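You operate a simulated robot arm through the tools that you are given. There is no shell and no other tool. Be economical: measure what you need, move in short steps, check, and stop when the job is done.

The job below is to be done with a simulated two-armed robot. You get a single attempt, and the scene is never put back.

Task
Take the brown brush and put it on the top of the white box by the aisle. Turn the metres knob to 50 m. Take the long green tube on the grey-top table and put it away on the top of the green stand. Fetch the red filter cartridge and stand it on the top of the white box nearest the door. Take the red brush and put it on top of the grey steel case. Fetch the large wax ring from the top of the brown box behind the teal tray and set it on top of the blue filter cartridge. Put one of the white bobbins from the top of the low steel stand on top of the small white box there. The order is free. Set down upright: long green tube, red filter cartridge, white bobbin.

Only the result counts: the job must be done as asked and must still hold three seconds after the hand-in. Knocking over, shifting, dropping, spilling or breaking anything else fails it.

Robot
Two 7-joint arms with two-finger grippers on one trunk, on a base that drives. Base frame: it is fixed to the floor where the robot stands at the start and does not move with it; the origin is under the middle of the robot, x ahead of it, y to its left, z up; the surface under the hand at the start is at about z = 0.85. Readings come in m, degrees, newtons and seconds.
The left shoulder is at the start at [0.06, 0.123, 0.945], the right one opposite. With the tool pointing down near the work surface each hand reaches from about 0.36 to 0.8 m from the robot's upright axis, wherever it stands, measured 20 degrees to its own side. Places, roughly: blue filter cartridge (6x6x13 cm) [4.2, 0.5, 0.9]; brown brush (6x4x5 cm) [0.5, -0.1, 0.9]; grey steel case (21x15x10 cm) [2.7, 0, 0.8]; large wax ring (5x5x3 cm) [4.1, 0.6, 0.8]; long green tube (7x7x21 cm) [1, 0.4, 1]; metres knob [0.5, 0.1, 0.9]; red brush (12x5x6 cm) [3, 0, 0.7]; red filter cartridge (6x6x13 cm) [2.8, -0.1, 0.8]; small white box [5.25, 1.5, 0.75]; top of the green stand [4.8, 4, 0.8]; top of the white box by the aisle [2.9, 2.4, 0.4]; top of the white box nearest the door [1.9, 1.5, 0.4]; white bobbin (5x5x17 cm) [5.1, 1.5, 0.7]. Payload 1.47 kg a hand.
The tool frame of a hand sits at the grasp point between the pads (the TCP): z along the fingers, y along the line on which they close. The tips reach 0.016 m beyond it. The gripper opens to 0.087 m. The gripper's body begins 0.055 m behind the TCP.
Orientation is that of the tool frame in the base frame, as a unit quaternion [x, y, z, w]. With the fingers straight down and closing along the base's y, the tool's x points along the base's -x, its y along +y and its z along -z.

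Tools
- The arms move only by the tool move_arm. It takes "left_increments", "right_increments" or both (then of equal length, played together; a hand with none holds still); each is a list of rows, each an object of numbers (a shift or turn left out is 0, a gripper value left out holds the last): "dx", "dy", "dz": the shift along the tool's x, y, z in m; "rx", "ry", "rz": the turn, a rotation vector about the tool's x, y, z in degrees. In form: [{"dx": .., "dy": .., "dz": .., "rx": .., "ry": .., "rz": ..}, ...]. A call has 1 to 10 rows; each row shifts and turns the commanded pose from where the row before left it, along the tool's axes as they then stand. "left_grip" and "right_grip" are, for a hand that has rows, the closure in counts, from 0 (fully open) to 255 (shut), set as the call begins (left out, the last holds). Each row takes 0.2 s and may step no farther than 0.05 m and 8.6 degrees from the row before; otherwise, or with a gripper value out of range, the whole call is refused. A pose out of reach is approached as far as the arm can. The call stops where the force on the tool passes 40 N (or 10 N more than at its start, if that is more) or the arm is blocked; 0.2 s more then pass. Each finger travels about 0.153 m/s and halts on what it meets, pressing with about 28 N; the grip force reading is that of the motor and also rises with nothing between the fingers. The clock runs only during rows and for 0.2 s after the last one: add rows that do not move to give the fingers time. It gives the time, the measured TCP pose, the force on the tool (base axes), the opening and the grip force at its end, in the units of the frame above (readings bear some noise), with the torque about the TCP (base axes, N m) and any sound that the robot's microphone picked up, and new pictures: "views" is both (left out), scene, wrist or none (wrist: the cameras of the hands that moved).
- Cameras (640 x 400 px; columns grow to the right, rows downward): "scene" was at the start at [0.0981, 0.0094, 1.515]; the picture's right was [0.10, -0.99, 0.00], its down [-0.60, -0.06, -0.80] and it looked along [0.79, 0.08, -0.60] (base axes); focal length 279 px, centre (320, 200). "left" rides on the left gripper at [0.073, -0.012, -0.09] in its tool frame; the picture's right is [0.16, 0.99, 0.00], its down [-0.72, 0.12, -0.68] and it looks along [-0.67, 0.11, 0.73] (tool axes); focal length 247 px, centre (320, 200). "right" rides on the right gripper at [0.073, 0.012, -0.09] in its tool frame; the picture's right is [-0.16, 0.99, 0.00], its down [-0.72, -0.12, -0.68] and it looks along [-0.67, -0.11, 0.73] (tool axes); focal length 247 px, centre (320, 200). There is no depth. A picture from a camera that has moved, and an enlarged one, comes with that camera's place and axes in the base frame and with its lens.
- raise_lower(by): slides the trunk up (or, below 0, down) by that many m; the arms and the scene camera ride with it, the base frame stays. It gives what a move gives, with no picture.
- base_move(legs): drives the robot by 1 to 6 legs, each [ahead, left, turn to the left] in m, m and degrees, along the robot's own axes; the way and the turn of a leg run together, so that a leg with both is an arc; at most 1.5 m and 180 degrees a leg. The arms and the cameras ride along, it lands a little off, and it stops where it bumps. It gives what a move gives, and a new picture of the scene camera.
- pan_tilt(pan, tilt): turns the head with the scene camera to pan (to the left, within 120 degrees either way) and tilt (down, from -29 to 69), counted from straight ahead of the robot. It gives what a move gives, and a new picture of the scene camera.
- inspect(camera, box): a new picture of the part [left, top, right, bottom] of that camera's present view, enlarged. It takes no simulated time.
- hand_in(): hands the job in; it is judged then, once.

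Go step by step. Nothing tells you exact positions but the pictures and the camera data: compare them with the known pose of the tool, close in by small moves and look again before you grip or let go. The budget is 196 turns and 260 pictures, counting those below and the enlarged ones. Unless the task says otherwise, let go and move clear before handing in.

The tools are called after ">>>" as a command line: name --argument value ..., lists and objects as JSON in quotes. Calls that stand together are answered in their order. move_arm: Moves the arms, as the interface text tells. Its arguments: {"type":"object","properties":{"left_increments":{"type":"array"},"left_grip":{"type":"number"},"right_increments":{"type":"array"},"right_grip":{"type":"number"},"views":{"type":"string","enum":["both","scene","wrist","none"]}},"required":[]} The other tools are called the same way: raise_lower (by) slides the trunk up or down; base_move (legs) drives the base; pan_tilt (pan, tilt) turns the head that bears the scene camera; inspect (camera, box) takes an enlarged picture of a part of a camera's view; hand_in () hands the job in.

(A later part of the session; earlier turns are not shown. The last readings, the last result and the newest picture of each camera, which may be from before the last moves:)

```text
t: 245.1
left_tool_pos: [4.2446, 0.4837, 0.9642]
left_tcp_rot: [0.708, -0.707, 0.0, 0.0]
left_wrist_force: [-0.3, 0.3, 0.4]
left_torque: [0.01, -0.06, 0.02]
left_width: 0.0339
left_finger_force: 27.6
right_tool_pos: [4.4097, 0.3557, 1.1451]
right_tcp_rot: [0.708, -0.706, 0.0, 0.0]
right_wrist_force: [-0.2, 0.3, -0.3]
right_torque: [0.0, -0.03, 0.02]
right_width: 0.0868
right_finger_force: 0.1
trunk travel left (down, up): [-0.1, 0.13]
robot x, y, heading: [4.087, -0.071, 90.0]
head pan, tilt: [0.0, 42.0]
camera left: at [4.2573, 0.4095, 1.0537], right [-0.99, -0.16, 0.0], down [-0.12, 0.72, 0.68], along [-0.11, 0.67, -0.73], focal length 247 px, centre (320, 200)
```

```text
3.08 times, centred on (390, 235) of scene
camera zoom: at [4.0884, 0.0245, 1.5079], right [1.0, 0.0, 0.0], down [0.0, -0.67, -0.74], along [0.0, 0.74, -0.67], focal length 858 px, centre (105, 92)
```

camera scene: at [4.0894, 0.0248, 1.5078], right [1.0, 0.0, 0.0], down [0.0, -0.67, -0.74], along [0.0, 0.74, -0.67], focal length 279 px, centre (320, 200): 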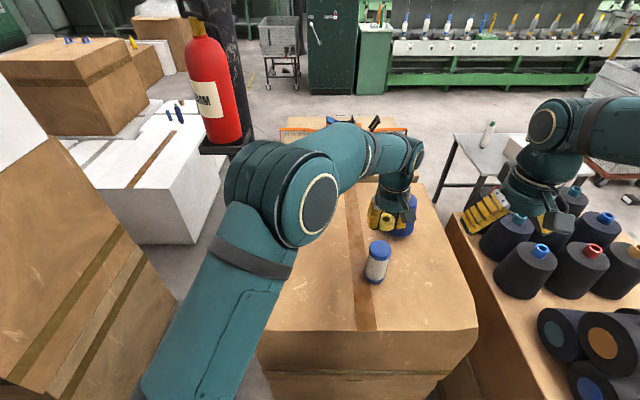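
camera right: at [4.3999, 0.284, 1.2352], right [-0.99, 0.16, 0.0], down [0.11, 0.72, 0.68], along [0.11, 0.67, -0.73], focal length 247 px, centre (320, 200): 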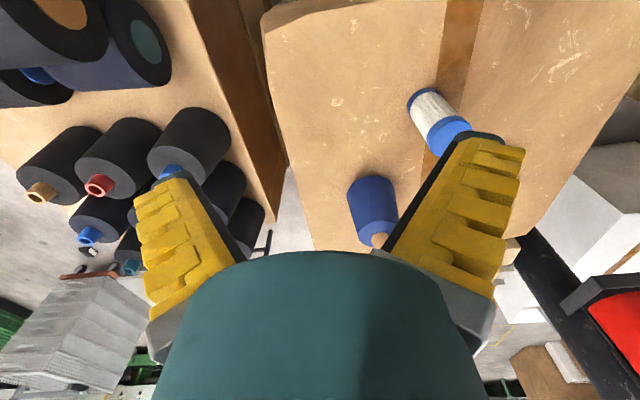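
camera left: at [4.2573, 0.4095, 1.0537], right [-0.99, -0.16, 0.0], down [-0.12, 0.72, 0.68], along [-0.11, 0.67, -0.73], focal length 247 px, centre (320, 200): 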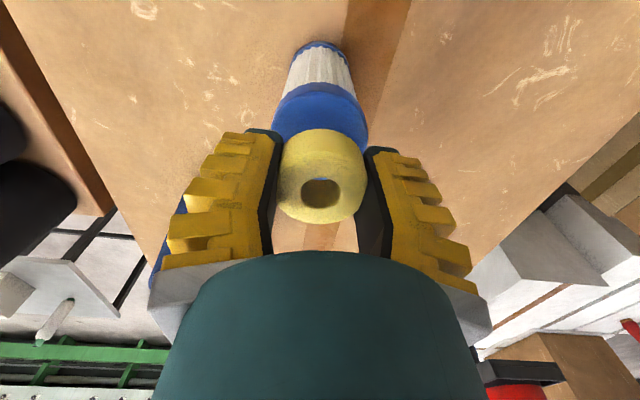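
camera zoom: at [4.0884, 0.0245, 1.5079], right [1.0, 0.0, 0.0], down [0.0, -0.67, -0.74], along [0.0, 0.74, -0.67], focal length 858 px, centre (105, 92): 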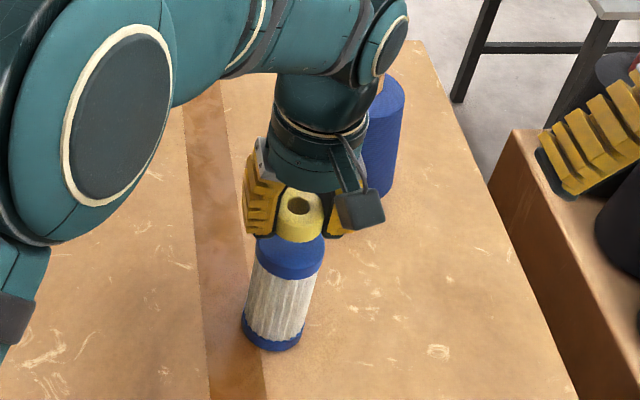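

The ring is aligned over the cartridge. I'll lower until it touches.

>>> move_arm --left_increments '[{"dz": 0.012}, {"dz": 0.005}, {"dz": 0.003}]' --views "none"

```text
t: 245.9
left_tool_pos: [4.2442, 0.4825, 0.9451]
left_tcp_rot: [0.708, -0.706, 0.001, 0.001]
left_wrist_force: [0.2, -0.2, -0.5]
left_torque: [0.01, 0.04, 0.02]
left_width: 0.0337
left_finger_force: 27.9
right_tool_pos: [4.4098, 0.3563, 1.1453]
right_tcp_rot: [0.708, -0.707, 0.0, 0.002]
right_wrist_force: [-0.3, 0.9, 0.8]
right_torque: [-0.02, -0.02, 0.01]
right_width: 0.0873
right_finger_force: 0.0
trunk travel left (down, up): [-0.1, 0.13]
robot x, y, heading: [4.0839, -0.0709, 90.0]
head pan, tilt: [0.0, 42.0]
```

>>> move_arm --left_increments '[{"dz": 0.002}, {"dz": 0.002}, {"dz": 0.002}]' --views "none"

>>> inspect --camera "scene" --box '[340, 200, 430, 290]'

```text
t: 246.7
left_tool_pos: [4.2448, 0.4826, 0.9415]
left_tcp_rot: [0.708, -0.707, 0.0, -0.002]
left_wrist_force: [-2.2, 0.2, 18.0]
left_torque: [-0.14, 0.01, -0.02]
left_width: 0.0342
left_finger_force: 28.6
right_tool_pos: [4.4083, 0.3547, 1.1466]
right_tcp_rot: [0.708, -0.706, 0.001, 0.0]
right_wrist_force: [-0.1, 0.0, -0.4]
right_torque: [0.04, 0.01, -0.04]
right_width: 0.0868
right_finger_force: 0.0
trunk travel left (down, up): [-0.1, 0.13]
robot x, y, heading: [4.0869, -0.0697, 90.0]
head pan, tilt: [0.0, 42.0]
```

```text
4.44 times, centred on (385, 245) of scene
camera zoom: at [4.0877, 0.0231, 1.5082], right [1.0, 0.0, 0.0], down [0.0, -0.67, -0.74], along [0.0, 0.74, -0.67], focal length 1240 px, centre (31, 0)
```

zoom: 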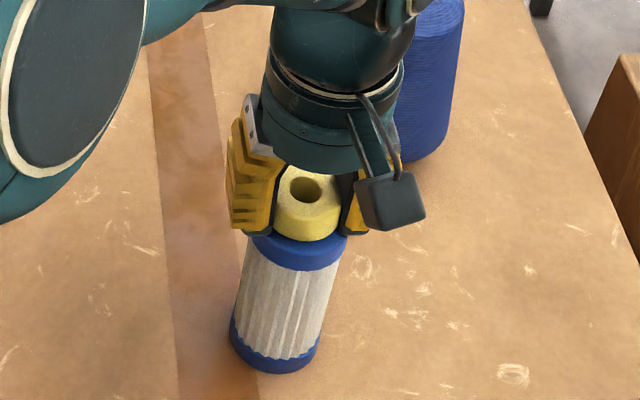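

>>> move_arm --left_increments '[{"dz": -0.002}, {}, {}]' --left_grip 50 --views "none"

>>> move_arm --left_increments '[{"dz": -0.02}, {"dz": -0.04}, {"dz": -0.05}, {"dz": -0.05}, {"dy": 0.05}, {"dy": 0.05}, {"dx": 0.03, "dy": 0.03}]' --left_grip 50 --views "scene"

```text
t: 247.5
left_tool_pos: [4.2451, 0.4815, 0.9409]
left_tcp_rot: [0.708, -0.706, 0.0, 0.0]
left_wrist_force: [-0.3, 0.4, 0.6]
left_torque: [0.0, -0.01, -0.02]
left_width: 0.0734
left_finger_force: 2.5
right_tool_pos: [4.4087, 0.3565, 1.1463]
right_tcp_rot: [0.708, -0.707, 0.0, 0.001]
right_wrist_force: [0.1, -0.1, -0.3]
right_torque: [-0.03, -0.02, 0.02]
right_width: 0.087
right_finger_force: 0.0
trunk travel left (down, up): [-0.1, 0.13]
robot x, y, heading: [4.0834, -0.0712, 89.9]
head pan, tilt: [0.0, 42.0]
```

```text
t: 249.1
left_tool_pos: [4.1142, 0.4508, 1.1021]
left_tcp_rot: [0.707, -0.707, 0.001, 0.0]
left_wrist_force: [1.2, -1.0, 0.1]
left_torque: [0.01, -0.02, 0.0]
left_width: 0.0735
left_finger_force: 2.2
right_tool_pos: [4.4087, 0.3546, 1.1462]
right_tcp_rot: [0.708, -0.707, 0.001, 0.0]
right_wrist_force: [-0.3, -0.7, 0.4]
right_torque: [0.02, -0.03, -0.01]
right_width: 0.0868
right_finger_force: 0.1
trunk travel left (down, up): [-0.1, 0.13]
robot x, y, heading: [4.0841, -0.0724, 90.0]
head pan, tilt: [0.0, 42.0]
camera scene: at [4.0873, 0.023, 1.508], right [1.0, 0.0, 0.0], down [0.0, -0.67, -0.74], along [0.0, 0.74, -0.67], focal length 279 px, centre (320, 200)
```

scene: 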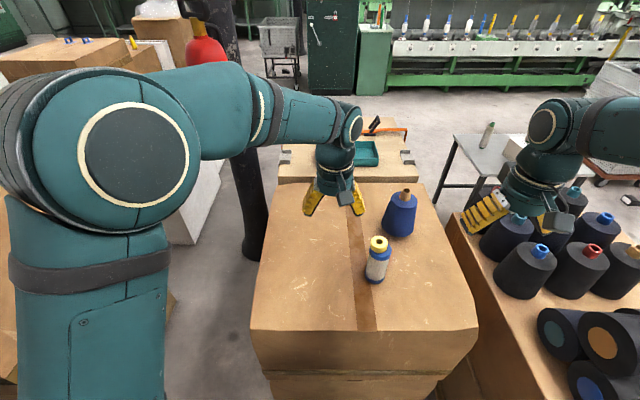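

The ring sits on the blue cartridge. I'll back off and look at the grey-case table to the west.

>>> move_arm --right_increments '[{"dy": 0.05}, {"dy": 0.05}, {"dy": 0.05}, {"dy": 0.05}]' --left_increments '[{"dy": 0.05}, {"dy": 0.05}, {"dy": 0.04}, {"dz": -0.05}]' --views "none"

>>> base_move --legs '[[-0.9, 0, 0], [0, 0.95, 0]]'

```text
t: 250.1
left_tool_pos: [3.9748, 0.4514, 1.1511]
left_tcp_rot: [0.707, -0.707, 0.0, 0.001]
left_wrist_force: [-0.2, 0.3, 0.5]
left_torque: [0.03, -0.02, 0.03]
left_width: 0.0732
left_finger_force: 2.2
right_tool_pos: [4.205, 0.357, 1.1447]
right_tcp_rot: [0.707, -0.707, 0.0, 0.001]
right_wrist_force: [0.6, 0.2, -0.4]
right_torque: [0.0, 0.0, 0.01]
right_width: 0.0868
right_finger_force: 0.0
trunk travel left (down, up): [-0.1, 0.13]
robot x, y, heading: [4.0853, -0.0716, 89.9]
head pan, tilt: [0.0, 42.0]
```

```text
t: 263.1
left_tool_pos: [3.0352, -0.4355, 1.1509]
left_tcp_rot: [-0.701, 0.713, 0.0, -0.001]
left_wrist_force: [-0.6, 0.1, 0.0]
left_torque: [0.0, 0.0, 0.03]
left_width: 0.0733
left_finger_force: 2.6
right_tool_pos: [3.2641, -0.5339, 1.1441]
right_tcp_rot: [-0.702, 0.712, 0.0, 0.0]
right_wrist_force: [0.2, 0.9, -0.7]
right_torque: [0.01, 0.0, 0.0]
right_width: 0.0871
right_finger_force: 0.2
trunk travel left (down, up): [-0.1, 0.13]
robot x, y, heading: [3.1399, -0.9588, 88.8]
head pan, tilt: [0.0, 42.0]
camera scene: at [3.1424, -0.8654, 1.5079], right [1.0, -0.02, 0.0], down [-0.01, -0.67, -0.74], along [0.01, 0.74, -0.67], focal length 279 px, centre (320, 200)
```

scene: 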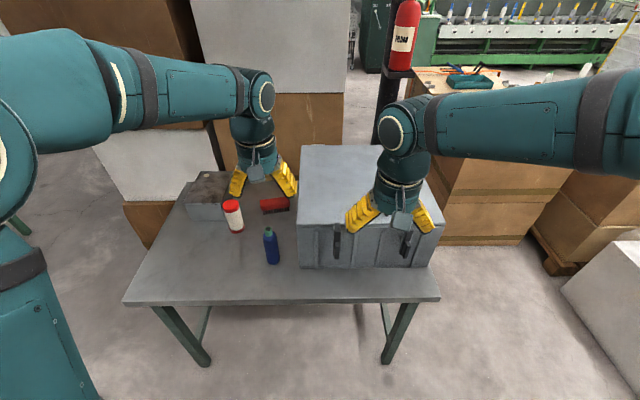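

The table holds the grey steel case (left slab, ~[2.66, 0.05]), red cartridge (~[2.81, -0.11]), red brush (~[2.965, 0]) and a large toolbox. I'll move closer, in line with the brush.

>>> base_move --legs '[[0, 0.2, 1.2], [0.18, 0, 0]]'

>>> pan_tilt --pan 0 --tilt 50

```text
t: 266.6
left_tool_pos: [2.8305, -0.2558, 1.1509]
left_tcp_rot: [0.708, -0.706, 0.0, 0.001]
left_wrist_force: [-0.3, -0.9, -0.9]
left_torque: [-0.03, -0.03, -0.01]
left_width: 0.0733
left_finger_force: 2.6
right_tool_pos: [3.0603, -0.3491, 1.144]
right_tcp_rot: [0.708, -0.706, 0.001, 0.001]
right_wrist_force: [-0.7, 0.9, -0.4]
right_torque: [-0.06, -0.01, 0.02]
right_width: 0.087
right_finger_force: 0.1
trunk travel left (down, up): [-0.1, 0.13]
robot x, y, heading: [2.94, -0.7812, 90.4]
head pan, tilt: [0.0, 42.0]
camera scene: at [2.9434, -0.6822, 1.5078], right [1.0, 0.0, 0.0], down [0.0, -0.67, -0.74], along [0.0, 0.74, -0.67], focal length 279 px, centre (320, 200)
```

scene: 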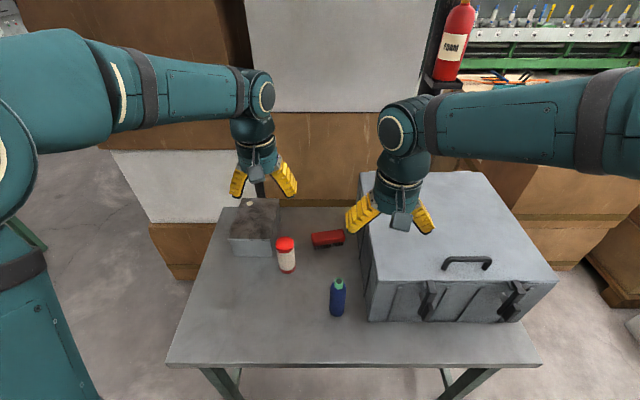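

```text
t: 267.2
left_tool_pos: [2.8296, -0.2564, 1.1523]
left_tcp_rot: [0.708, -0.707, 0.0, 0.001]
left_wrist_force: [-0.1, -0.5, 0.1]
left_torque: [0.01, 0.0, 0.03]
left_width: 0.0735
left_finger_force: 2.2
right_tool_pos: [3.0597, -0.3494, 1.1458]
right_tcp_rot: [0.708, -0.706, 0.001, 0.0]
right_wrist_force: [-0.3, 0.1, 0.7]
right_torque: [0.01, -0.05, 0.02]
right_width: 0.0871
right_finger_force: 0.1
trunk travel left (down, up): [-0.1, 0.13]
robot x, y, heading: [2.9376, -0.7803, 90.3]
head pan, tilt: [0.0, 50.0]
camera scene: at [2.9434, -0.6904, 1.4967], right [1.0, 0.0, 0.0], down [0.0, -0.77, -0.64], along [0.0, 0.64, -0.77], focal length 279 px, centre (320, 200)
```

scene: 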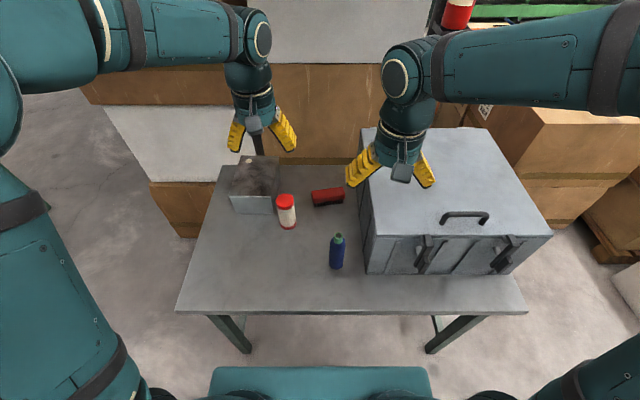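

The brush is at about [2.972, -0.045] lying along x, so I'll turn the left hand 90° to close across it. The right hand moves aside first.

>>> move_arm --right_increments '[{"dy": -0.04}, {"dy": -0.04}, {"dy": -0.04}, {"dx": 0.03}, {"dx": 0.03}, {}, {}, {}, {}, {}]' --left_increments '[{"dz": 0.02}, {"dz": 0.02}, {"dz": 0.02}, {"dx": -0.04, "dy": -0.02}, {"dx": -0.04, "dy": -0.03}, {"dx": -0.04, "dy": -0.03}, {"dx": -0.04, "dy": -0.03}, {"dx": -0.04, "dy": -0.03}, {"rz": 8.5}, {"rz": 8.5}]' --left_grip 0 --views "none"

>>> move_arm --left_increments '[{"rz": 8.5}, {"rz": 8.5}, {"rz": 8.5}, {"rz": 8.5}, {"rz": 8.5}, {"rz": 8.5}, {"rz": 8.5}, {"rz": 8.5}, {"rz": 5}]' --left_grip 0 --views "both"

```text
t: 269.4
left_tool_pos: [2.9616, -0.0671, 1.0879]
left_tcp_rot: [-0.595, 0.804, -0.001, -0.001]
left_wrist_force: [-0.3, 0.3, -0.1]
left_torque: [0.0, -0.01, 0.01]
left_width: 0.087
left_finger_force: 0.1
left hand out of reach, approached as far as the arm can: row 8
right_tool_pos: [3.1803, -0.4073, 1.1424]
right_tcp_rot: [0.709, -0.705, 0.001, 0.001]
right_wrist_force: [0.2, 0.1, -0.1]
right_torque: [-0.02, 0.02, 0.02]
right_width: 0.0868
right_finger_force: 0.1
trunk travel left (down, up): [-0.1, 0.13]
robot x, y, heading: [2.9437, -0.7776, 90.1]
head pan, tilt: [0.0, 50.0]
```

```text
t: 271.4
left_tool_pos: [2.9602, -0.0706, 1.0904]
left_tcp_rot: [0.0, 1.0, -0.001, 0.0]
left_wrist_force: [-0.4, 0.3, 0.7]
left_torque: [0.0, 0.0, -0.04]
left_width: 0.0869
left_finger_force: 0.0
left hand out of reach, approached as far as the arm can: row 6
right_tool_pos: [3.1801, -0.4098, 1.1441]
right_tcp_rot: [0.709, -0.706, 0.0, 0.0]
right_wrist_force: [0.2, -0.2, 0.4]
right_torque: [-0.04, -0.01, 0.01]
right_width: 0.0869
right_finger_force: 0.1
trunk travel left (down, up): [-0.1, 0.13]
robot x, y, heading: [2.9418, -0.7772, 90.0]
head pan, tilt: [0.0, 50.0]
camera scene: at [2.9434, -0.69, 1.4967], right [1.0, 0.0, 0.0], down [0.0, -0.77, -0.64], along [0.0, 0.64, -0.77], focal length 279 px, centre (320, 200)
camera left: at [2.8882, -0.0819, 1.1778], right [-0.16, 0.99, 0.0], down [0.72, 0.12, 0.68], along [0.67, 0.11, -0.73], focal length 247 px, centre (320, 200)
```

scene: 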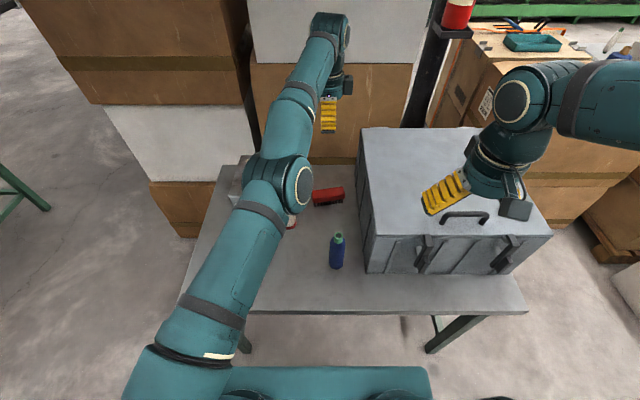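
left: 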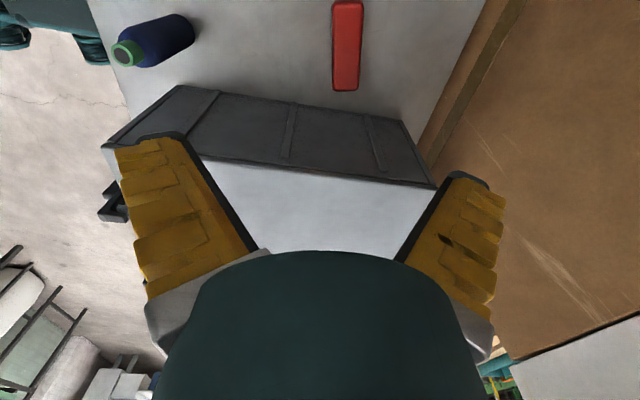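

The arm is nearly straight here, so I'll draw the hand back and down a little and bring the base 0.07 m closer.

>>> move_arm --left_increments '[{"dy": -0.03, "dz": 0.02}, {"dy": -0.04, "dz": 0.02}, {"dz": 0.04, "rz": -5}, {"dz": 0.03, "rz": -5}]' --views "none"

>>> base_move --legs '[[0.07, 0, 0]]'

>>> move_arm --left_increments '[{"dz": 0.04}, {"dz": 0.03}]' --views "wrist"

```text
t: 272.4
left_tool_pos: [2.9838, -0.0601, 1.0015]
left_tcp_rot: [-0.089, 0.996, -0.002, -0.001]
left_wrist_force: [0.2, 1.2, -1.1]
left_torque: [-0.01, 0.0, -0.03]
left_width: 0.0871
left_finger_force: 0.1
left hand out of reach, approached as far as the arm can: row 1, 2, 3, 4
right_tool_pos: [3.1806, -0.4091, 1.1435]
right_tcp_rot: [0.708, -0.706, 0.001, 0.001]
right_wrist_force: [-0.1, 0.0, 0.1]
right_torque: [-0.03, 0.0, 0.0]
right_width: 0.0871
right_finger_force: 0.1
trunk travel left (down, up): [-0.1, 0.13]
robot x, y, heading: [2.9425, -0.7755, 90.1]
head pan, tilt: [0.0, 50.0]
```

```text
t: 273.5
left_tool_pos: [2.984, 0.0106, 1.0011]
left_tcp_rot: [-0.089, 0.996, -0.001, -0.001]
left_wrist_force: [-1.0, -0.1, -0.3]
left_torque: [-0.05, -0.04, 0.01]
left_width: 0.0871
left_finger_force: 0.1
right_tool_pos: [3.1808, -0.3385, 1.1431]
right_tcp_rot: [0.708, -0.707, 0.001, 0.0]
right_wrist_force: [0.2, -0.4, -0.1]
right_torque: [-0.03, 0.03, -0.01]
right_width: 0.0869
right_finger_force: 0.1
trunk travel left (down, up): [-0.1, 0.13]
robot x, y, heading: [2.9417, -0.709, 90.0]
head pan, tilt: [0.0, 50.0]
camera scene: at [2.9434, -0.6192, 1.4965], right [1.0, 0.0, 0.0], down [0.0, -0.77, -0.64], along [0.0, 0.64, -0.77], focal length 279 px, centre (320, 200)
```

scene: 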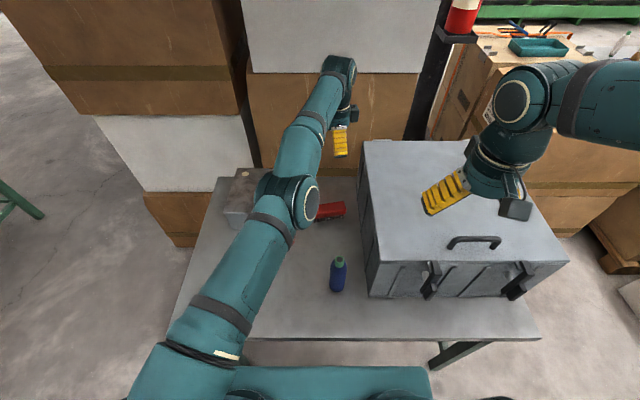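

```text
t: 274.1
left_tool_pos: [2.9864, 0.0154, 0.9328]
left_tcp_rot: [-0.088, 0.996, -0.003, -0.001]
left_wrist_force: [0.8, 0.1, -0.4]
left_torque: [-0.01, 0.0, 0.01]
left_width: 0.0872
left_finger_force: 0.1
left hand out of reach, approached as far as the arm can: row 1
right_tool_pos: [3.1796, -0.34, 1.1438]
right_tcp_rot: [0.708, -0.707, 0.0, 0.0]
right_wrist_force: [-0.2, 0.1, 0.4]
right_torque: [0.0, -0.02, -0.01]
right_width: 0.0872
right_finger_force: 0.0
trunk travel left (down, up): [-0.1, 0.13]
robot x, y, heading: [2.9423, -0.7107, 90.6]
head pan, tilt: [0.0, 50.0]
camera left: at [2.9178, -0.0096, 1.0217], right [-0.33, 0.94, 0.0], down [0.69, 0.24, 0.68], along [0.64, 0.22, -0.73], focal length 247 px, centre (320, 200)
```

left: 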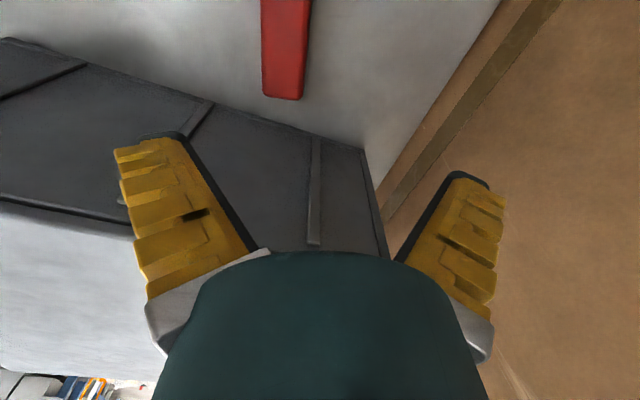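

The left elbow has passed straight as well. I'll back the base clear of the table before unfolding it.

>>> base_move --legs '[[-0.8, 0, 0]]'

>>> move_arm --left_increments '[{"dy": 0.04}, {"dy": 0.04}, {"dx": -0.04, "dz": 0.02}, {"dx": -0.04, "dz": 0.02}, {"dx": -0.04, "dz": 0.02}, {"dx": -0.04, "dz": 0.02}, {"dy": -0.03, "dz": 0.03}, {"dy": -0.03, "dz": 0.03}, {"dy": -0.04}, {"dy": -0.04}]' --views "scene"

```text
t: 278.3
left_tool_pos: [2.9849, -0.779, 0.933]
left_tcp_rot: [-0.092, 0.996, -0.002, -0.001]
left_wrist_force: [0.2, 0.5, 0.0]
left_torque: [-0.01, -0.01, 0.03]
left_width: 0.087
left_finger_force: 0.1
right_tool_pos: [3.1811, -1.1313, 1.1439]
right_tcp_rot: [0.711, -0.704, 0.001, 0.001]
right_wrist_force: [0.0, -1.2, 0.9]
right_torque: [0.03, -0.01, -0.03]
right_width: 0.0867
right_finger_force: 0.0
trunk travel left (down, up): [-0.1, 0.13]
robot x, y, heading: [2.9451, -1.4991, 90.5]
head pan, tilt: [0.0, 50.0]
camera scene: at [2.9464, -1.414, 1.4967], right [1.0, 0.01, 0.0], down [0.01, -0.77, -0.64], along [-0.01, 0.64, -0.77], focal length 279 px, centre (320, 200)
```

scene: 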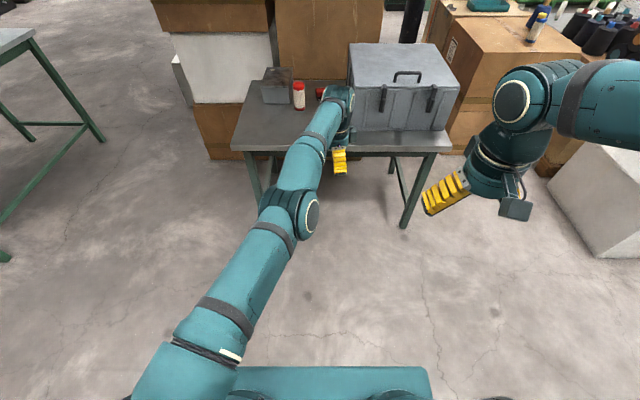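

```text
t: 280.5
left_tool_pos: [3.1363, -0.8591, 0.7979]
left_tcp_rot: [-0.091, 0.996, -0.003, -0.001]
left_wrist_force: [0.6, -0.5, 0.9]
left_torque: [-0.05, 0.0, 0.0]
left_width: 0.0869
left_finger_force: 0.0
left hand out of reach, approached as far as the arm can: row 1, 2, 3, 4, 5, 6, 7, 8, 9, 10
right_tool_pos: [3.1822, -1.1304, 1.144]
right_tcp_rot: [0.71, -0.704, 0.001, 0.001]
right_wrist_force: [-0.2, 0.1, -0.8]
right_torque: [0.0, 0.01, 0.03]
right_width: 0.0869
right_finger_force: 0.1
trunk travel left (down, up): [-0.1, 0.13]
robot x, y, heading: [2.9428, -1.5015, 90.6]
head pan, tilt: [0.0, 50.0]
camera scene: at [2.9469, -1.4137, 1.4967], right [1.0, 0.01, 0.0], down [0.01, -0.77, -0.64], along [-0.01, 0.64, -0.77], focal length 279 px, centre (320, 200)
```

scene: 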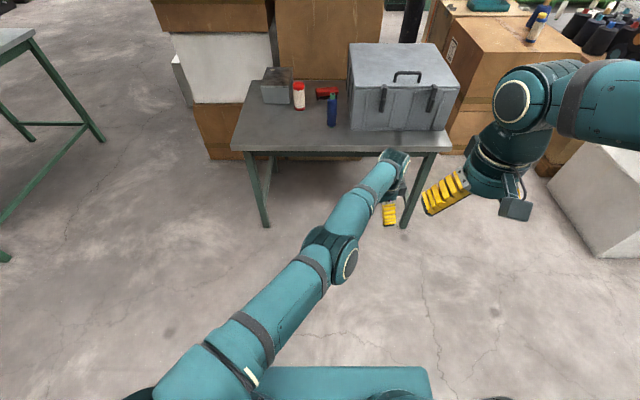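

>>> move_arm --left_increments '[{"dz": 0.04}, {"dz": 0.04}, {"dz": 0.04}, {"dz": 0.04}, {"dy": -0.03, "dz": 0.03}, {"dy": -0.03, "dz": 0.03}, {"dy": -0.04}, {"dy": -0.04}, {"dy": -0.04}]' --views "scene"

```text
t: 282.5
left_tool_pos: [3.1564, -1.0604, 0.6145]
left_tcp_rot: [-0.092, 0.996, -0.002, -0.002]
left_wrist_force: [-0.1, 0.4, -0.5]
left_torque: [0.05, 0.02, 0.03]
left_width: 0.087
left_finger_force: 0.0
left hand out of reach, approached as far as the arm can: row 1, 2, 3, 4
right_tool_pos: [3.1817, -1.1314, 1.1444]
right_tcp_rot: [0.71, -0.704, 0.001, 0.0]
right_wrist_force: [0.2, 0.0, 0.6]
right_torque: [0.0, 0.04, 0.01]
right_width: 0.0871
right_finger_force: 0.0
trunk travel left (down, up): [-0.1, 0.13]
robot x, y, heading: [2.9456, -1.5029, 90.5]
head pan, tilt: [0.0, 50.0]
camera scene: at [2.9467, -1.4142, 1.4967], right [1.0, 0.01, 0.0], down [0.01, -0.77, -0.64], along [-0.01, 0.64, -0.77], focal length 279 px, centre (320, 200)
```

scene: 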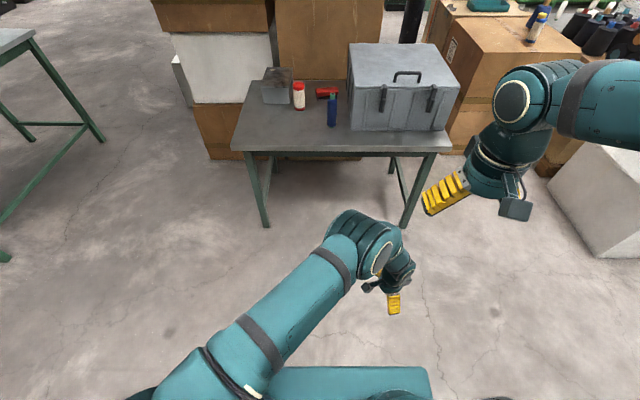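

It's free. I'll bring it back left and up, keeping it well bent.

>>> move_arm --left_increments '[{"dx": 0.04}, {"dx": 0.04}, {"dx": 0.04}, {"dx": 0.04}, {"dx": 0.04}, {"dx": 0.04}, {"dz": -0.05}, {"dz": -0.05}, {"dz": -0.05}, {"dz": -0.05}]' --views "none"

>>> move_arm --left_increments '[{"dz": -0.05}, {"dz": -0.05}, {"dz": -0.05}]' --views "scene"

```text
t: 284.7
left_tool_pos: [2.9205, -1.11, 0.8129]
left_tcp_rot: [-0.092, 0.996, -0.003, -0.001]
left_wrist_force: [0.1, 1.1, -0.9]
left_torque: [0.01, 0.01, -0.01]
left_width: 0.0872
left_finger_force: 0.0
right_tool_pos: [3.1821, -1.1311, 1.1444]
right_tcp_rot: [0.711, -0.703, 0.001, 0.0]
right_wrist_force: [-0.1, -0.1, -0.2]
right_torque: [-0.02, 0.03, -0.02]
right_width: 0.0869
right_finger_force: 0.0
trunk travel left (down, up): [-0.1, 0.13]
robot x, y, heading: [2.9437, -1.5013, 90.3]
head pan, tilt: [0.0, 50.0]
```

```text
t: 285.5
left_tool_pos: [2.9201, -1.1067, 0.9629]
left_tcp_rot: [-0.092, 0.996, -0.002, 0.0]
left_wrist_force: [0.0, 0.7, 0.5]
left_torque: [0.05, 0.01, -0.03]
left_width: 0.087
left_finger_force: 0.0
right_tool_pos: [3.1804, -1.1322, 1.144]
right_tcp_rot: [0.711, -0.703, 0.0, -0.001]
right_wrist_force: [-0.4, -0.6, -0.1]
right_torque: [0.01, 0.02, 0.01]
right_width: 0.087
right_finger_force: 0.0
trunk travel left (down, up): [-0.1, 0.13]
robot x, y, heading: [2.9437, -1.4997, 90.6]
head pan, tilt: [0.0, 50.0]
camera scene: at [2.9457, -1.4146, 1.4968], right [1.0, 0.01, 0.0], down [0.01, -0.77, -0.64], along [0.0, 0.64, -0.77], focal length 279 px, centre (320, 200)
```

scene: 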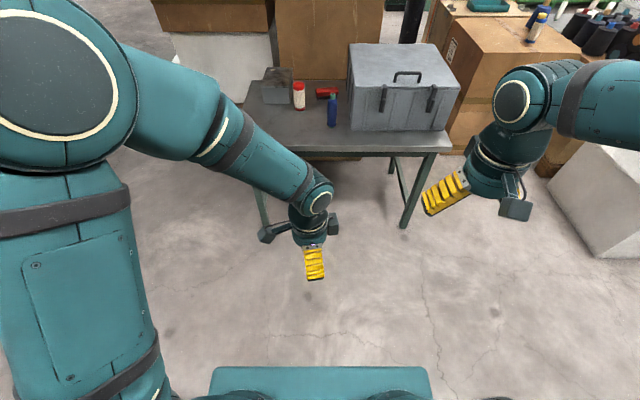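

>>> base_move --legs '[[0.5, -0.08, -0.4], [0.31, 0, 0]]'

>>> move_arm --left_increments '[{"dy": 0.04}, {"dy": 0.04}, {"dy": 0.04}, {"dy": 0.04}]' --left_grip 0 --views "wrist"

```text
t: 290.2
left_tool_pos: [3.0054, -0.289, 0.9643]
left_tcp_rot: [-0.084, 0.996, -0.003, -0.001]
left_wrist_force: [0.8, 0.5, -0.1]
left_torque: [-0.06, 0.0, 0.0]
left_width: 0.0869
left_finger_force: 0.0
right_tool_pos: [3.2646, -0.3173, 1.1437]
right_tcp_rot: [-0.706, 0.708, 0.0, -0.001]
right_wrist_force: [-0.4, -0.2, -0.2]
right_torque: [-0.06, 0.0, 0.01]
right_width: 0.0867
right_finger_force: 0.0
trunk travel left (down, up): [-0.1, 0.13]
robot x, y, heading: [3.025, -0.6861, 89.3]
head pan, tilt: [0.0, 50.0]
camera scene: at [3.026, -0.5964, 1.4966], right [1.0, -0.01, 0.0], down [0.0, -0.77, -0.64], along [0.0, 0.64, -0.77], focal length 279 px, centre (320, 200)
```

scene: 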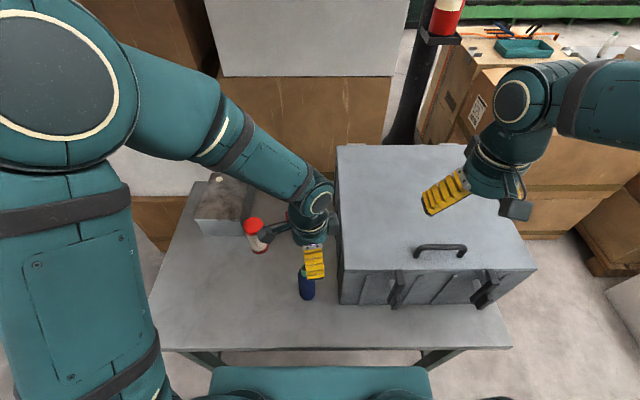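

```text
t: 291.2
left_tool_pos: [2.9785, -0.1306, 0.9628]
left_tcp_rot: [-0.084, 0.996, -0.003, 0.0]
left_wrist_force: [1.3, 0.5, 0.6]
left_torque: [0.01, -0.01, 0.02]
left_width: 0.0871
left_finger_force: 0.0
right_tool_pos: [3.2658, -0.3175, 1.1437]
right_tcp_rot: [-0.706, 0.708, -0.001, -0.001]
right_wrist_force: [-0.6, -0.1, 0.0]
right_torque: [-0.02, -0.01, -0.01]
right_width: 0.087
right_finger_force: 0.0
trunk travel left (down, up): [-0.1, 0.13]
robot x, y, heading: [3.023, -0.6828, 89.5]
head pan, tilt: [0.0, 50.0]
camera left: at [2.9086, -0.1542, 1.0517], right [-0.32, 0.95, 0.0], down [0.69, 0.24, 0.68], along [0.64, 0.22, -0.73], focal length 247 px, centre (320, 200)
```

left: 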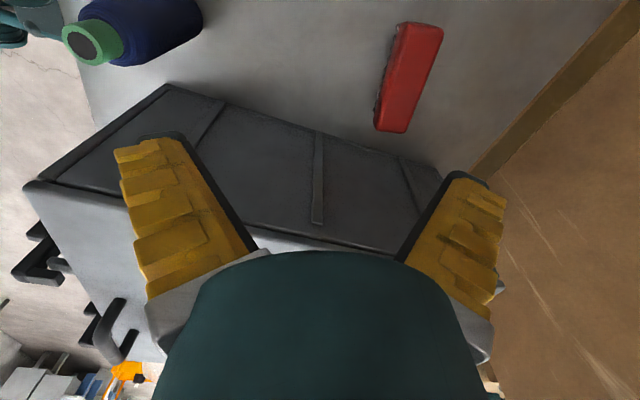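

>>> move_arm --left_increments '[{"dx": -0.007, "dy": 0.035}, {"dy": 0.035}, {"dy": 0.034, "rz": -6}, {"dz": 0.05}, {"dz": 0.05}, {"dz": 0.05}]' --left_grip 0 --views "wrist"

```text
t: 292.6
left_tool_pos: [2.9692, -0.0248, 0.8118]
left_tcp_rot: [-0.138, 0.99, -0.001, -0.001]
left_wrist_force: [-0.5, 0.6, 0.1]
left_torque: [-0.01, 0.02, 0.02]
left_width: 0.0869
left_finger_force: 0.0
right_tool_pos: [3.2656, -0.318, 1.1443]
right_tcp_rot: [-0.706, 0.709, -0.001, 0.0]
right_wrist_force: [-1.0, 0.6, 0.7]
right_torque: [0.02, -0.01, 0.03]
right_width: 0.0871
right_finger_force: 0.1
trunk travel left (down, up): [-0.1, 0.13]
robot x, y, heading: [3.0221, -0.6824, 89.9]
head pan, tilt: [0.0, 50.0]
camera left: at [2.9023, -0.0553, 0.9008], right [-0.42, 0.91, 0.0], down [0.67, 0.31, 0.68], along [0.62, 0.28, -0.73], focal length 247 px, centre (320, 200)
```

left: 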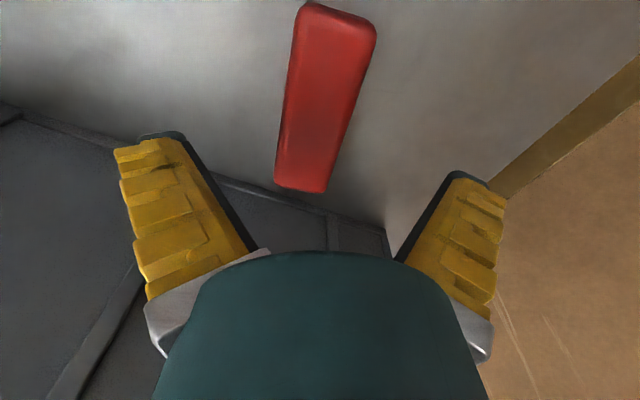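

>>> move_arm --left_increments '[{"dx": 0.01, "dz": 0.03}, {"dz": 0.03}, {"dz": 0.02}, {"dz": 0.01}]' --left_grip 0 --views "wrist"

```text
t: 293.6
left_tool_pos: [2.9575, -0.0309, 0.7218]
left_tcp_rot: [-0.137, 0.991, -0.002, 0.0]
left_wrist_force: [0.5, 0.5, -0.7]
left_torque: [-0.01, -0.01, 0.02]
left_width: 0.087
left_finger_force: 0.0
right_tool_pos: [3.2652, -0.3171, 1.1441]
right_tcp_rot: [-0.706, 0.708, 0.0, 0.0]
right_wrist_force: [0.1, 0.1, -0.2]
right_torque: [-0.02, 0.0, 0.02]
right_width: 0.0868
right_finger_force: 0.1
trunk travel left (down, up): [-0.1, 0.13]
robot x, y, heading: [3.0213, -0.6852, 89.7]
head pan, tilt: [0.0, 50.0]
camera left: at [2.891, -0.0618, 0.811], right [-0.42, 0.91, 0.0], down [0.67, 0.31, 0.68], along [0.62, 0.28, -0.74], focal length 247 px, centre (320, 200)
```

left: 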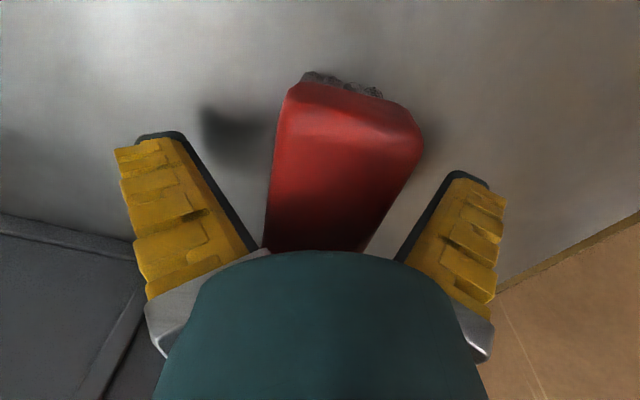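

>>> move_arm --left_increments '[{"dz": -0.004}, {}, {}, {"dz": -0.02}, {"dz": -0.04}, {"dz": -0.05}, {"dz": -0.03}]' --left_grip 255 --views "wrist"

```text
t: 295.2
left_tool_pos: [2.9567, -0.0313, 0.8672]
left_tcp_rot: [-0.137, 0.991, -0.002, -0.001]
left_wrist_force: [0.0, -1.3, -0.7]
left_torque: [0.02, 0.04, 0.01]
left_width: 0.045
left_finger_force: 27.9
right_tool_pos: [3.2645, -0.3181, 1.1435]
right_tcp_rot: [-0.706, 0.709, -0.001, 0.0]
right_wrist_force: [0.2, 0.0, 0.3]
right_torque: [-0.01, -0.01, 0.0]
right_width: 0.087
right_finger_force: 0.0
trunk travel left (down, up): [-0.1, 0.13]
robot x, y, heading: [3.024, -0.6836, 89.9]
head pan, tilt: [0.0, 50.0]
camera left: at [2.8899, -0.0624, 0.9559], right [-0.42, 0.91, 0.0], down [0.67, 0.31, 0.68], along [0.62, 0.28, -0.74], focal length 247 px, centre (320, 200)
```

left: 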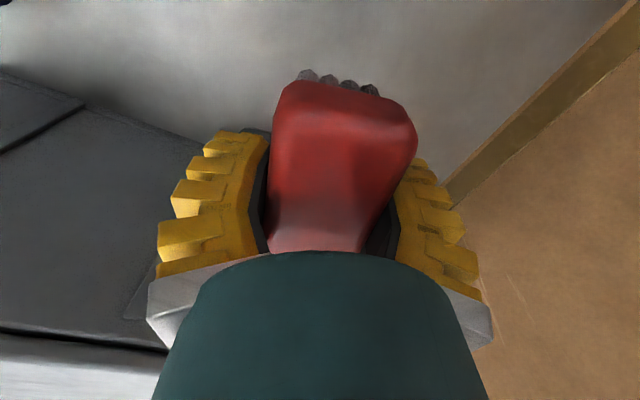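

The red brush is held. I'll raise it, shift the base a little left, and turn the hand so the brush lies along the case's long side.

>>> move_arm --left_increments '[{"dz": -0.04}, {"dz": -0.03}]' --views "none"

>>> base_move --legs '[[0, 0.12, 0]]'

>>> move_arm --left_increments '[{"rz": -8.4}, {"rz": -8.4}, {"rz": -8.4}, {"rz": -8.4}, {"rz": -8.4}, {"rz": -8.4}, {"rz": -8.4}, {"rz": -8.4}, {"rz": -7}]' --views "both"

```text
t: 295.8
left_tool_pos: [2.9565, -0.0336, 0.9363]
left_tcp_rot: [-0.137, 0.991, -0.002, -0.001]
left_wrist_force: [0.9, 0.3, 0.0]
left_torque: [-0.03, -0.01, 0.01]
left_width: 0.0448
left_finger_force: 28.2
right_tool_pos: [3.2645, -0.3173, 1.1429]
right_tcp_rot: [-0.706, 0.709, 0.0, 0.0]
right_wrist_force: [-1.0, -0.5, -0.1]
right_torque: [0.02, 0.0, -0.01]
right_width: 0.0869
right_finger_force: 0.0
trunk travel left (down, up): [-0.1, 0.13]
robot x, y, heading: [3.0246, -0.6886, 89.8]
head pan, tilt: [0.0, 50.0]
```

```text
t: 297.5
left_tool_pos: [2.835, -0.0316, 0.9354]
left_tcp_rot: [-0.135, 0.991, -0.002, 0.0]
left_wrist_force: [0.4, -0.7, -1.0]
left_torque: [0.0, 0.02, 0.02]
left_width: 0.0442
left_finger_force: 27.8
right_tool_pos: [3.1421, -0.3167, 1.1437]
right_tcp_rot: [-0.705, 0.71, 0.0, 0.0]
right_wrist_force: [0.0, -0.9, -1.2]
right_torque: [0.01, -0.04, -0.03]
right_width: 0.0869
right_finger_force: 0.1
trunk travel left (down, up): [-0.1, 0.13]
robot x, y, heading: [2.9015, -0.6831, 89.8]
head pan, tilt: [0.0, 50.0]
camera scene: at [2.9035, -0.5965, 1.4967], right [1.0, -0.01, 0.0], down [-0.01, -0.77, -0.64], along [0.01, 0.64, -0.77], focal length 279 px, centre (320, 200)
```

scene: 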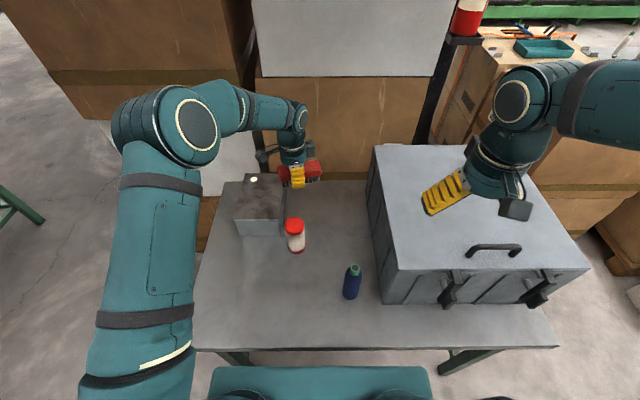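

```text
t: 299.5
left_tool_pos: [2.8366, -0.0322, 0.9357]
left_tcp_rot: [-0.706, 0.708, -0.001, -0.002]
left_wrist_force: [1.0, 0.2, -1.3]
left_torque: [-0.02, -0.02, -0.01]
left_width: 0.044
left_finger_force: 28.3
right_tool_pos: [3.145, -0.317, 1.1434]
right_tcp_rot: [-0.704, 0.71, -0.001, -0.001]
right_wrist_force: [0.0, 0.3, -1.3]
right_torque: [-0.02, 0.03, -0.05]
right_width: 0.087
right_finger_force: 0.1
trunk travel left (down, up): [-0.1, 0.13]
robot x, y, heading: [2.901, -0.6811, 89.7]
head pan, tilt: [0.0, 50.0]
camera scene: at [2.9041, -0.5965, 1.4967], right [1.0, -0.01, 0.0], down [-0.01, -0.77, -0.64], along [0.0, 0.64, -0.77], focal length 279 px, centre (320, 200)
camera left: at [2.8488, -0.1046, 1.0251], right [-0.99, -0.16, 0.0], down [-0.11, 0.73, 0.68], along [-0.11, 0.67, -0.74], focal length 247 px, centre (320, 200)
```

scene: 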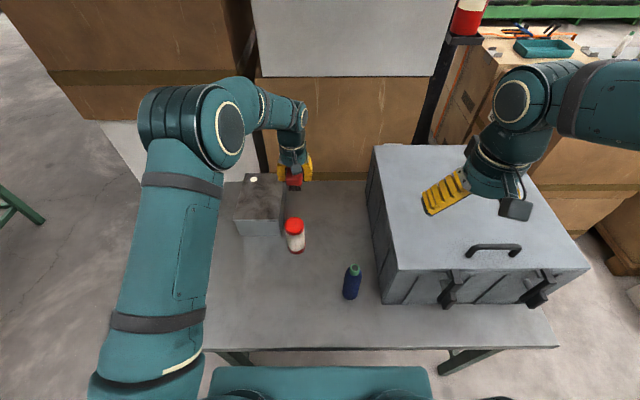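
left: 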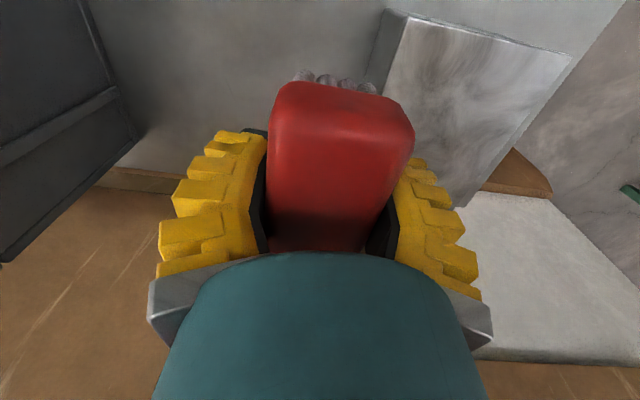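

>>> inspect --camera "scene" --box '[215, 150, 335, 265]'

```text
3.48 times, centred on (275, 208) of scene
camera zoom: at [2.9041, -0.5965, 1.4967], right [1.0, -0.01, 0.0], down [-0.01, -0.77, -0.64], along [0.0, 0.64, -0.77], focal length 970 px, centre (476, 174)
```

zoom: 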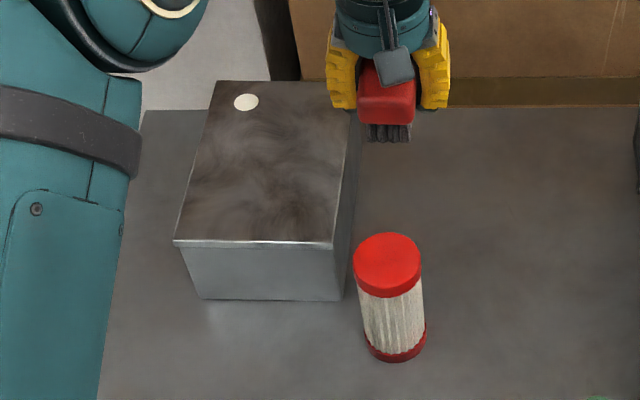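

>>> move_arm --left_increments '[{"dy": 0.04, "dx": -0.01}, {"dy": 0.04, "dx": -0.01}, {"dy": 0.035, "dx": -0.007}, {"dz": 0.04}, {"dz": 0.03}, {"dz": 0.015}]' --views "both"

```text
t: 300.9
left_tool_pos: [2.7207, -0.0046, 0.8493]
left_tcp_rot: [-0.705, 0.709, -0.001, -0.003]
left_wrist_force: [0.4, 0.9, -1.1]
left_torque: [-0.03, -0.02, -0.02]
left_width: 0.0439
left_finger_force: 28.1
right_tool_pos: [3.144, -0.3179, 1.1431]
right_tcp_rot: [-0.704, 0.71, -0.001, 0.0]
right_wrist_force: [0.1, 0.2, -0.1]
right_torque: [-0.02, -0.03, -0.01]
right_width: 0.0872
right_finger_force: 0.0
trunk travel left (down, up): [-0.1, 0.13]
robot x, y, heading: [2.9023, -0.6825, 89.8]
head pan, tilt: [0.0, 50.0]
camera scene: at [2.9042, -0.5962, 1.4966], right [1.0, -0.01, 0.0], down [-0.01, -0.77, -0.64], along [0.0, 0.64, -0.77], focal length 279 px, centre (320, 200)
camera left: at [2.7338, -0.0769, 0.939], right [-0.99, -0.15, 0.0], down [-0.11, 0.73, 0.68], along [-0.11, 0.67, -0.74], focal length 247 px, centre (320, 200)
```

scene: 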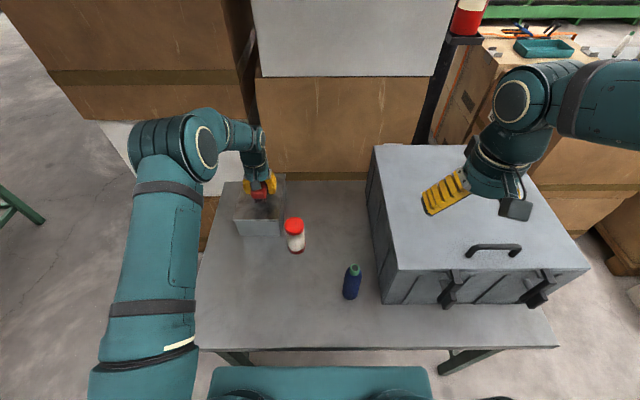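
left: 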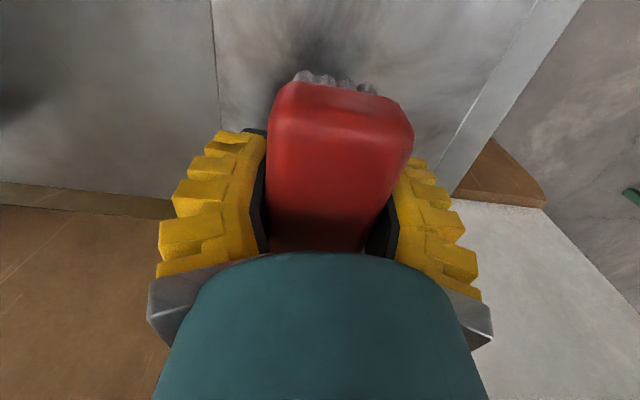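

>>> move_arm --left_increments '[{"dy": 0.008, "dz": 0.012}, {"dz": 0.005}, {"dz": 0.004}, {"dz": 0.003}]' --views "none"

```text
t: 301.9
left_tool_pos: [2.7141, -0.0055, 0.8268]
left_tcp_rot: [-0.706, 0.708, 0.0, -0.002]
left_wrist_force: [0.8, 0.2, -1.3]
left_torque: [0.0, -0.01, 0.03]
left_width: 0.0441
left_finger_force: 27.1
right_tool_pos: [3.1446, -0.3168, 1.1441]
right_tcp_rot: [-0.705, 0.709, -0.001, 0.0]
right_wrist_force: [-0.4, -0.5, 0.9]
right_torque: [-0.01, -0.03, -0.01]
right_width: 0.0871
right_finger_force: 0.0
trunk travel left (down, up): [-0.1, 0.13]
robot x, y, heading: [2.9019, -0.6864, 89.5]
head pan, tilt: [0.0, 50.0]
```

>>> move_arm --left_increments '[{"dz": 0.003}, {"dz": 0.003}, {"dz": 0.003}]' --views "none"

```text
t: 302.7
left_tool_pos: [2.713, -0.0038, 0.8199]
left_tcp_rot: [-0.705, 0.709, 0.001, 0.0]
left_wrist_force: [-1.3, 1.0, 12.2]
left_torque: [0.03, 0.02, -0.19]
left_width: 0.049
left_finger_force: 27.7
right_tool_pos: [3.1446, -0.3196, 1.1459]
right_tcp_rot: [-0.704, 0.71, 0.0, -0.001]
right_wrist_force: [0.2, 0.2, 0.1]
right_torque: [0.0, 0.02, 0.0]
right_width: 0.0868
right_finger_force: 0.0
trunk travel left (down, up): [-0.1, 0.13]
robot x, y, heading: [2.9044, -0.6849, 89.6]
head pan, tilt: [0.0, 50.0]
```

>>> move_arm --left_increments '[{"dz": -0.001}, {}, {}, {"dz": -0.03}, {"dz": -0.04}, {"dz": -0.04}, {"dx": 0.04}, {"dx": 0.04}, {"dx": 0.04}]' --left_grip 10 --views "both"

```text
t: 304.7
left_tool_pos: [2.7153, -0.1248, 0.9279]
left_tcp_rot: [-0.705, 0.709, -0.001, -0.002]
left_wrist_force: [-0.7, 0.4, 0.2]
left_torque: [0.02, 0.01, 0.04]
left_width: 0.0844
left_finger_force: 0.3
right_tool_pos: [3.1441, -0.319, 1.1447]
right_tcp_rot: [-0.705, 0.709, 0.0, 0.0]
right_wrist_force: [0.8, 0.1, -0.6]
right_torque: [0.02, -0.01, 0.02]
right_width: 0.0869
right_finger_force: 0.1
trunk travel left (down, up): [-0.1, 0.13]
robot x, y, heading: [2.9043, -0.686, 89.6]
head pan, tilt: [0.0, 50.0]
camera scene: at [2.904, -0.5975, 1.4967], right [1.0, -0.01, 0.0], down [-0.01, -0.77, -0.64], along [0.01, 0.64, -0.77], focal length 279 px, centre (320, 200)
camera left: at [2.7269, -0.198, 1.0162], right [-0.99, -0.15, 0.0], down [-0.11, 0.73, 0.68], along [-0.11, 0.67, -0.74], focal length 247 px, centre (320, 200)
```

scene: 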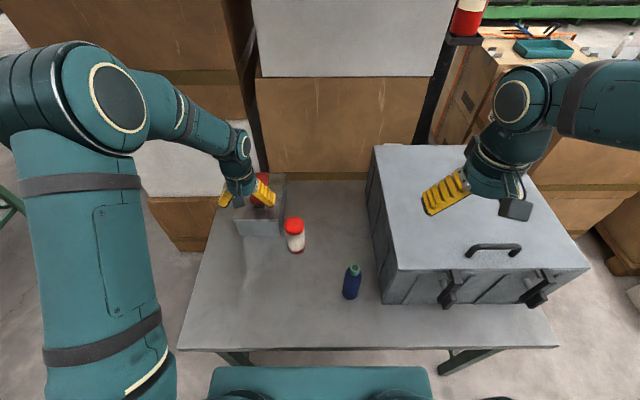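
left: 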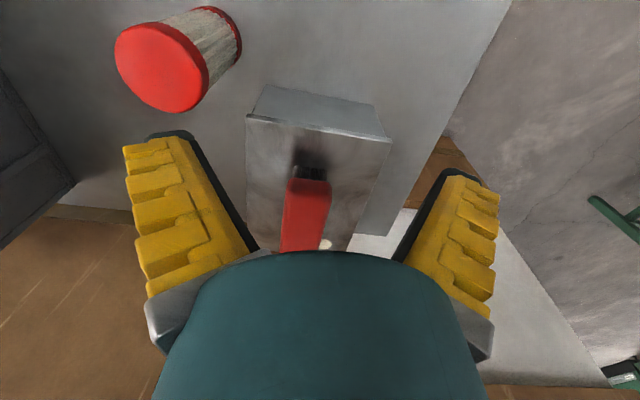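

The brush lies on the case. The red cartridge is at about [2.828, -0.125]; I'll move the left hand above it.

>>> move_arm --left_increments '[{"dy": -0.04}, {"dy": -0.04}, {"dy": -0.033}, {"dz": 0.03}]' --left_grip 0 --views "wrist"

```text
t: 305.7
left_tool_pos: [2.8271, -0.1239, 0.8969]
left_tcp_rot: [-0.706, 0.708, -0.002, -0.002]
left_wrist_force: [-1.3, -0.4, 0.1]
left_torque: [-0.03, -0.04, 0.01]
left_width: 0.0871
left_finger_force: 0.1
right_tool_pos: [3.1439, -0.3161, 1.1441]
right_tcp_rot: [-0.705, 0.71, -0.001, 0.0]
right_wrist_force: [-0.4, 1.1, 0.7]
right_torque: [-0.01, -0.03, -0.01]
right_width: 0.0868
right_finger_force: 0.0
trunk travel left (down, up): [-0.1, 0.13]
robot x, y, heading: [2.8998, -0.6833, 89.9]
head pan, tilt: [0.0, 50.0]
camera left: at [2.8395, -0.1966, 0.9868], right [-0.99, -0.16, 0.0], down [-0.11, 0.73, 0.68], along [-0.11, 0.67, -0.74], focal length 247 px, centre (320, 200)
```

left: 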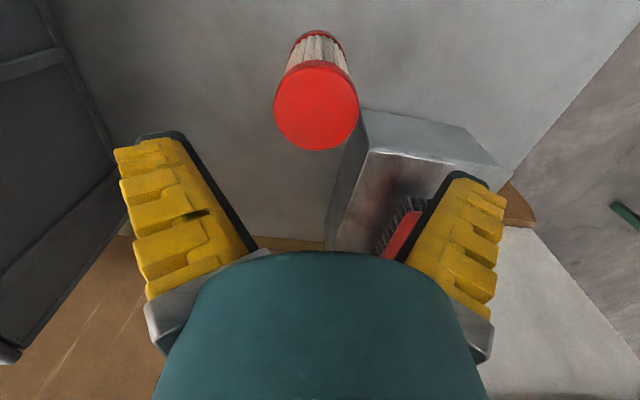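

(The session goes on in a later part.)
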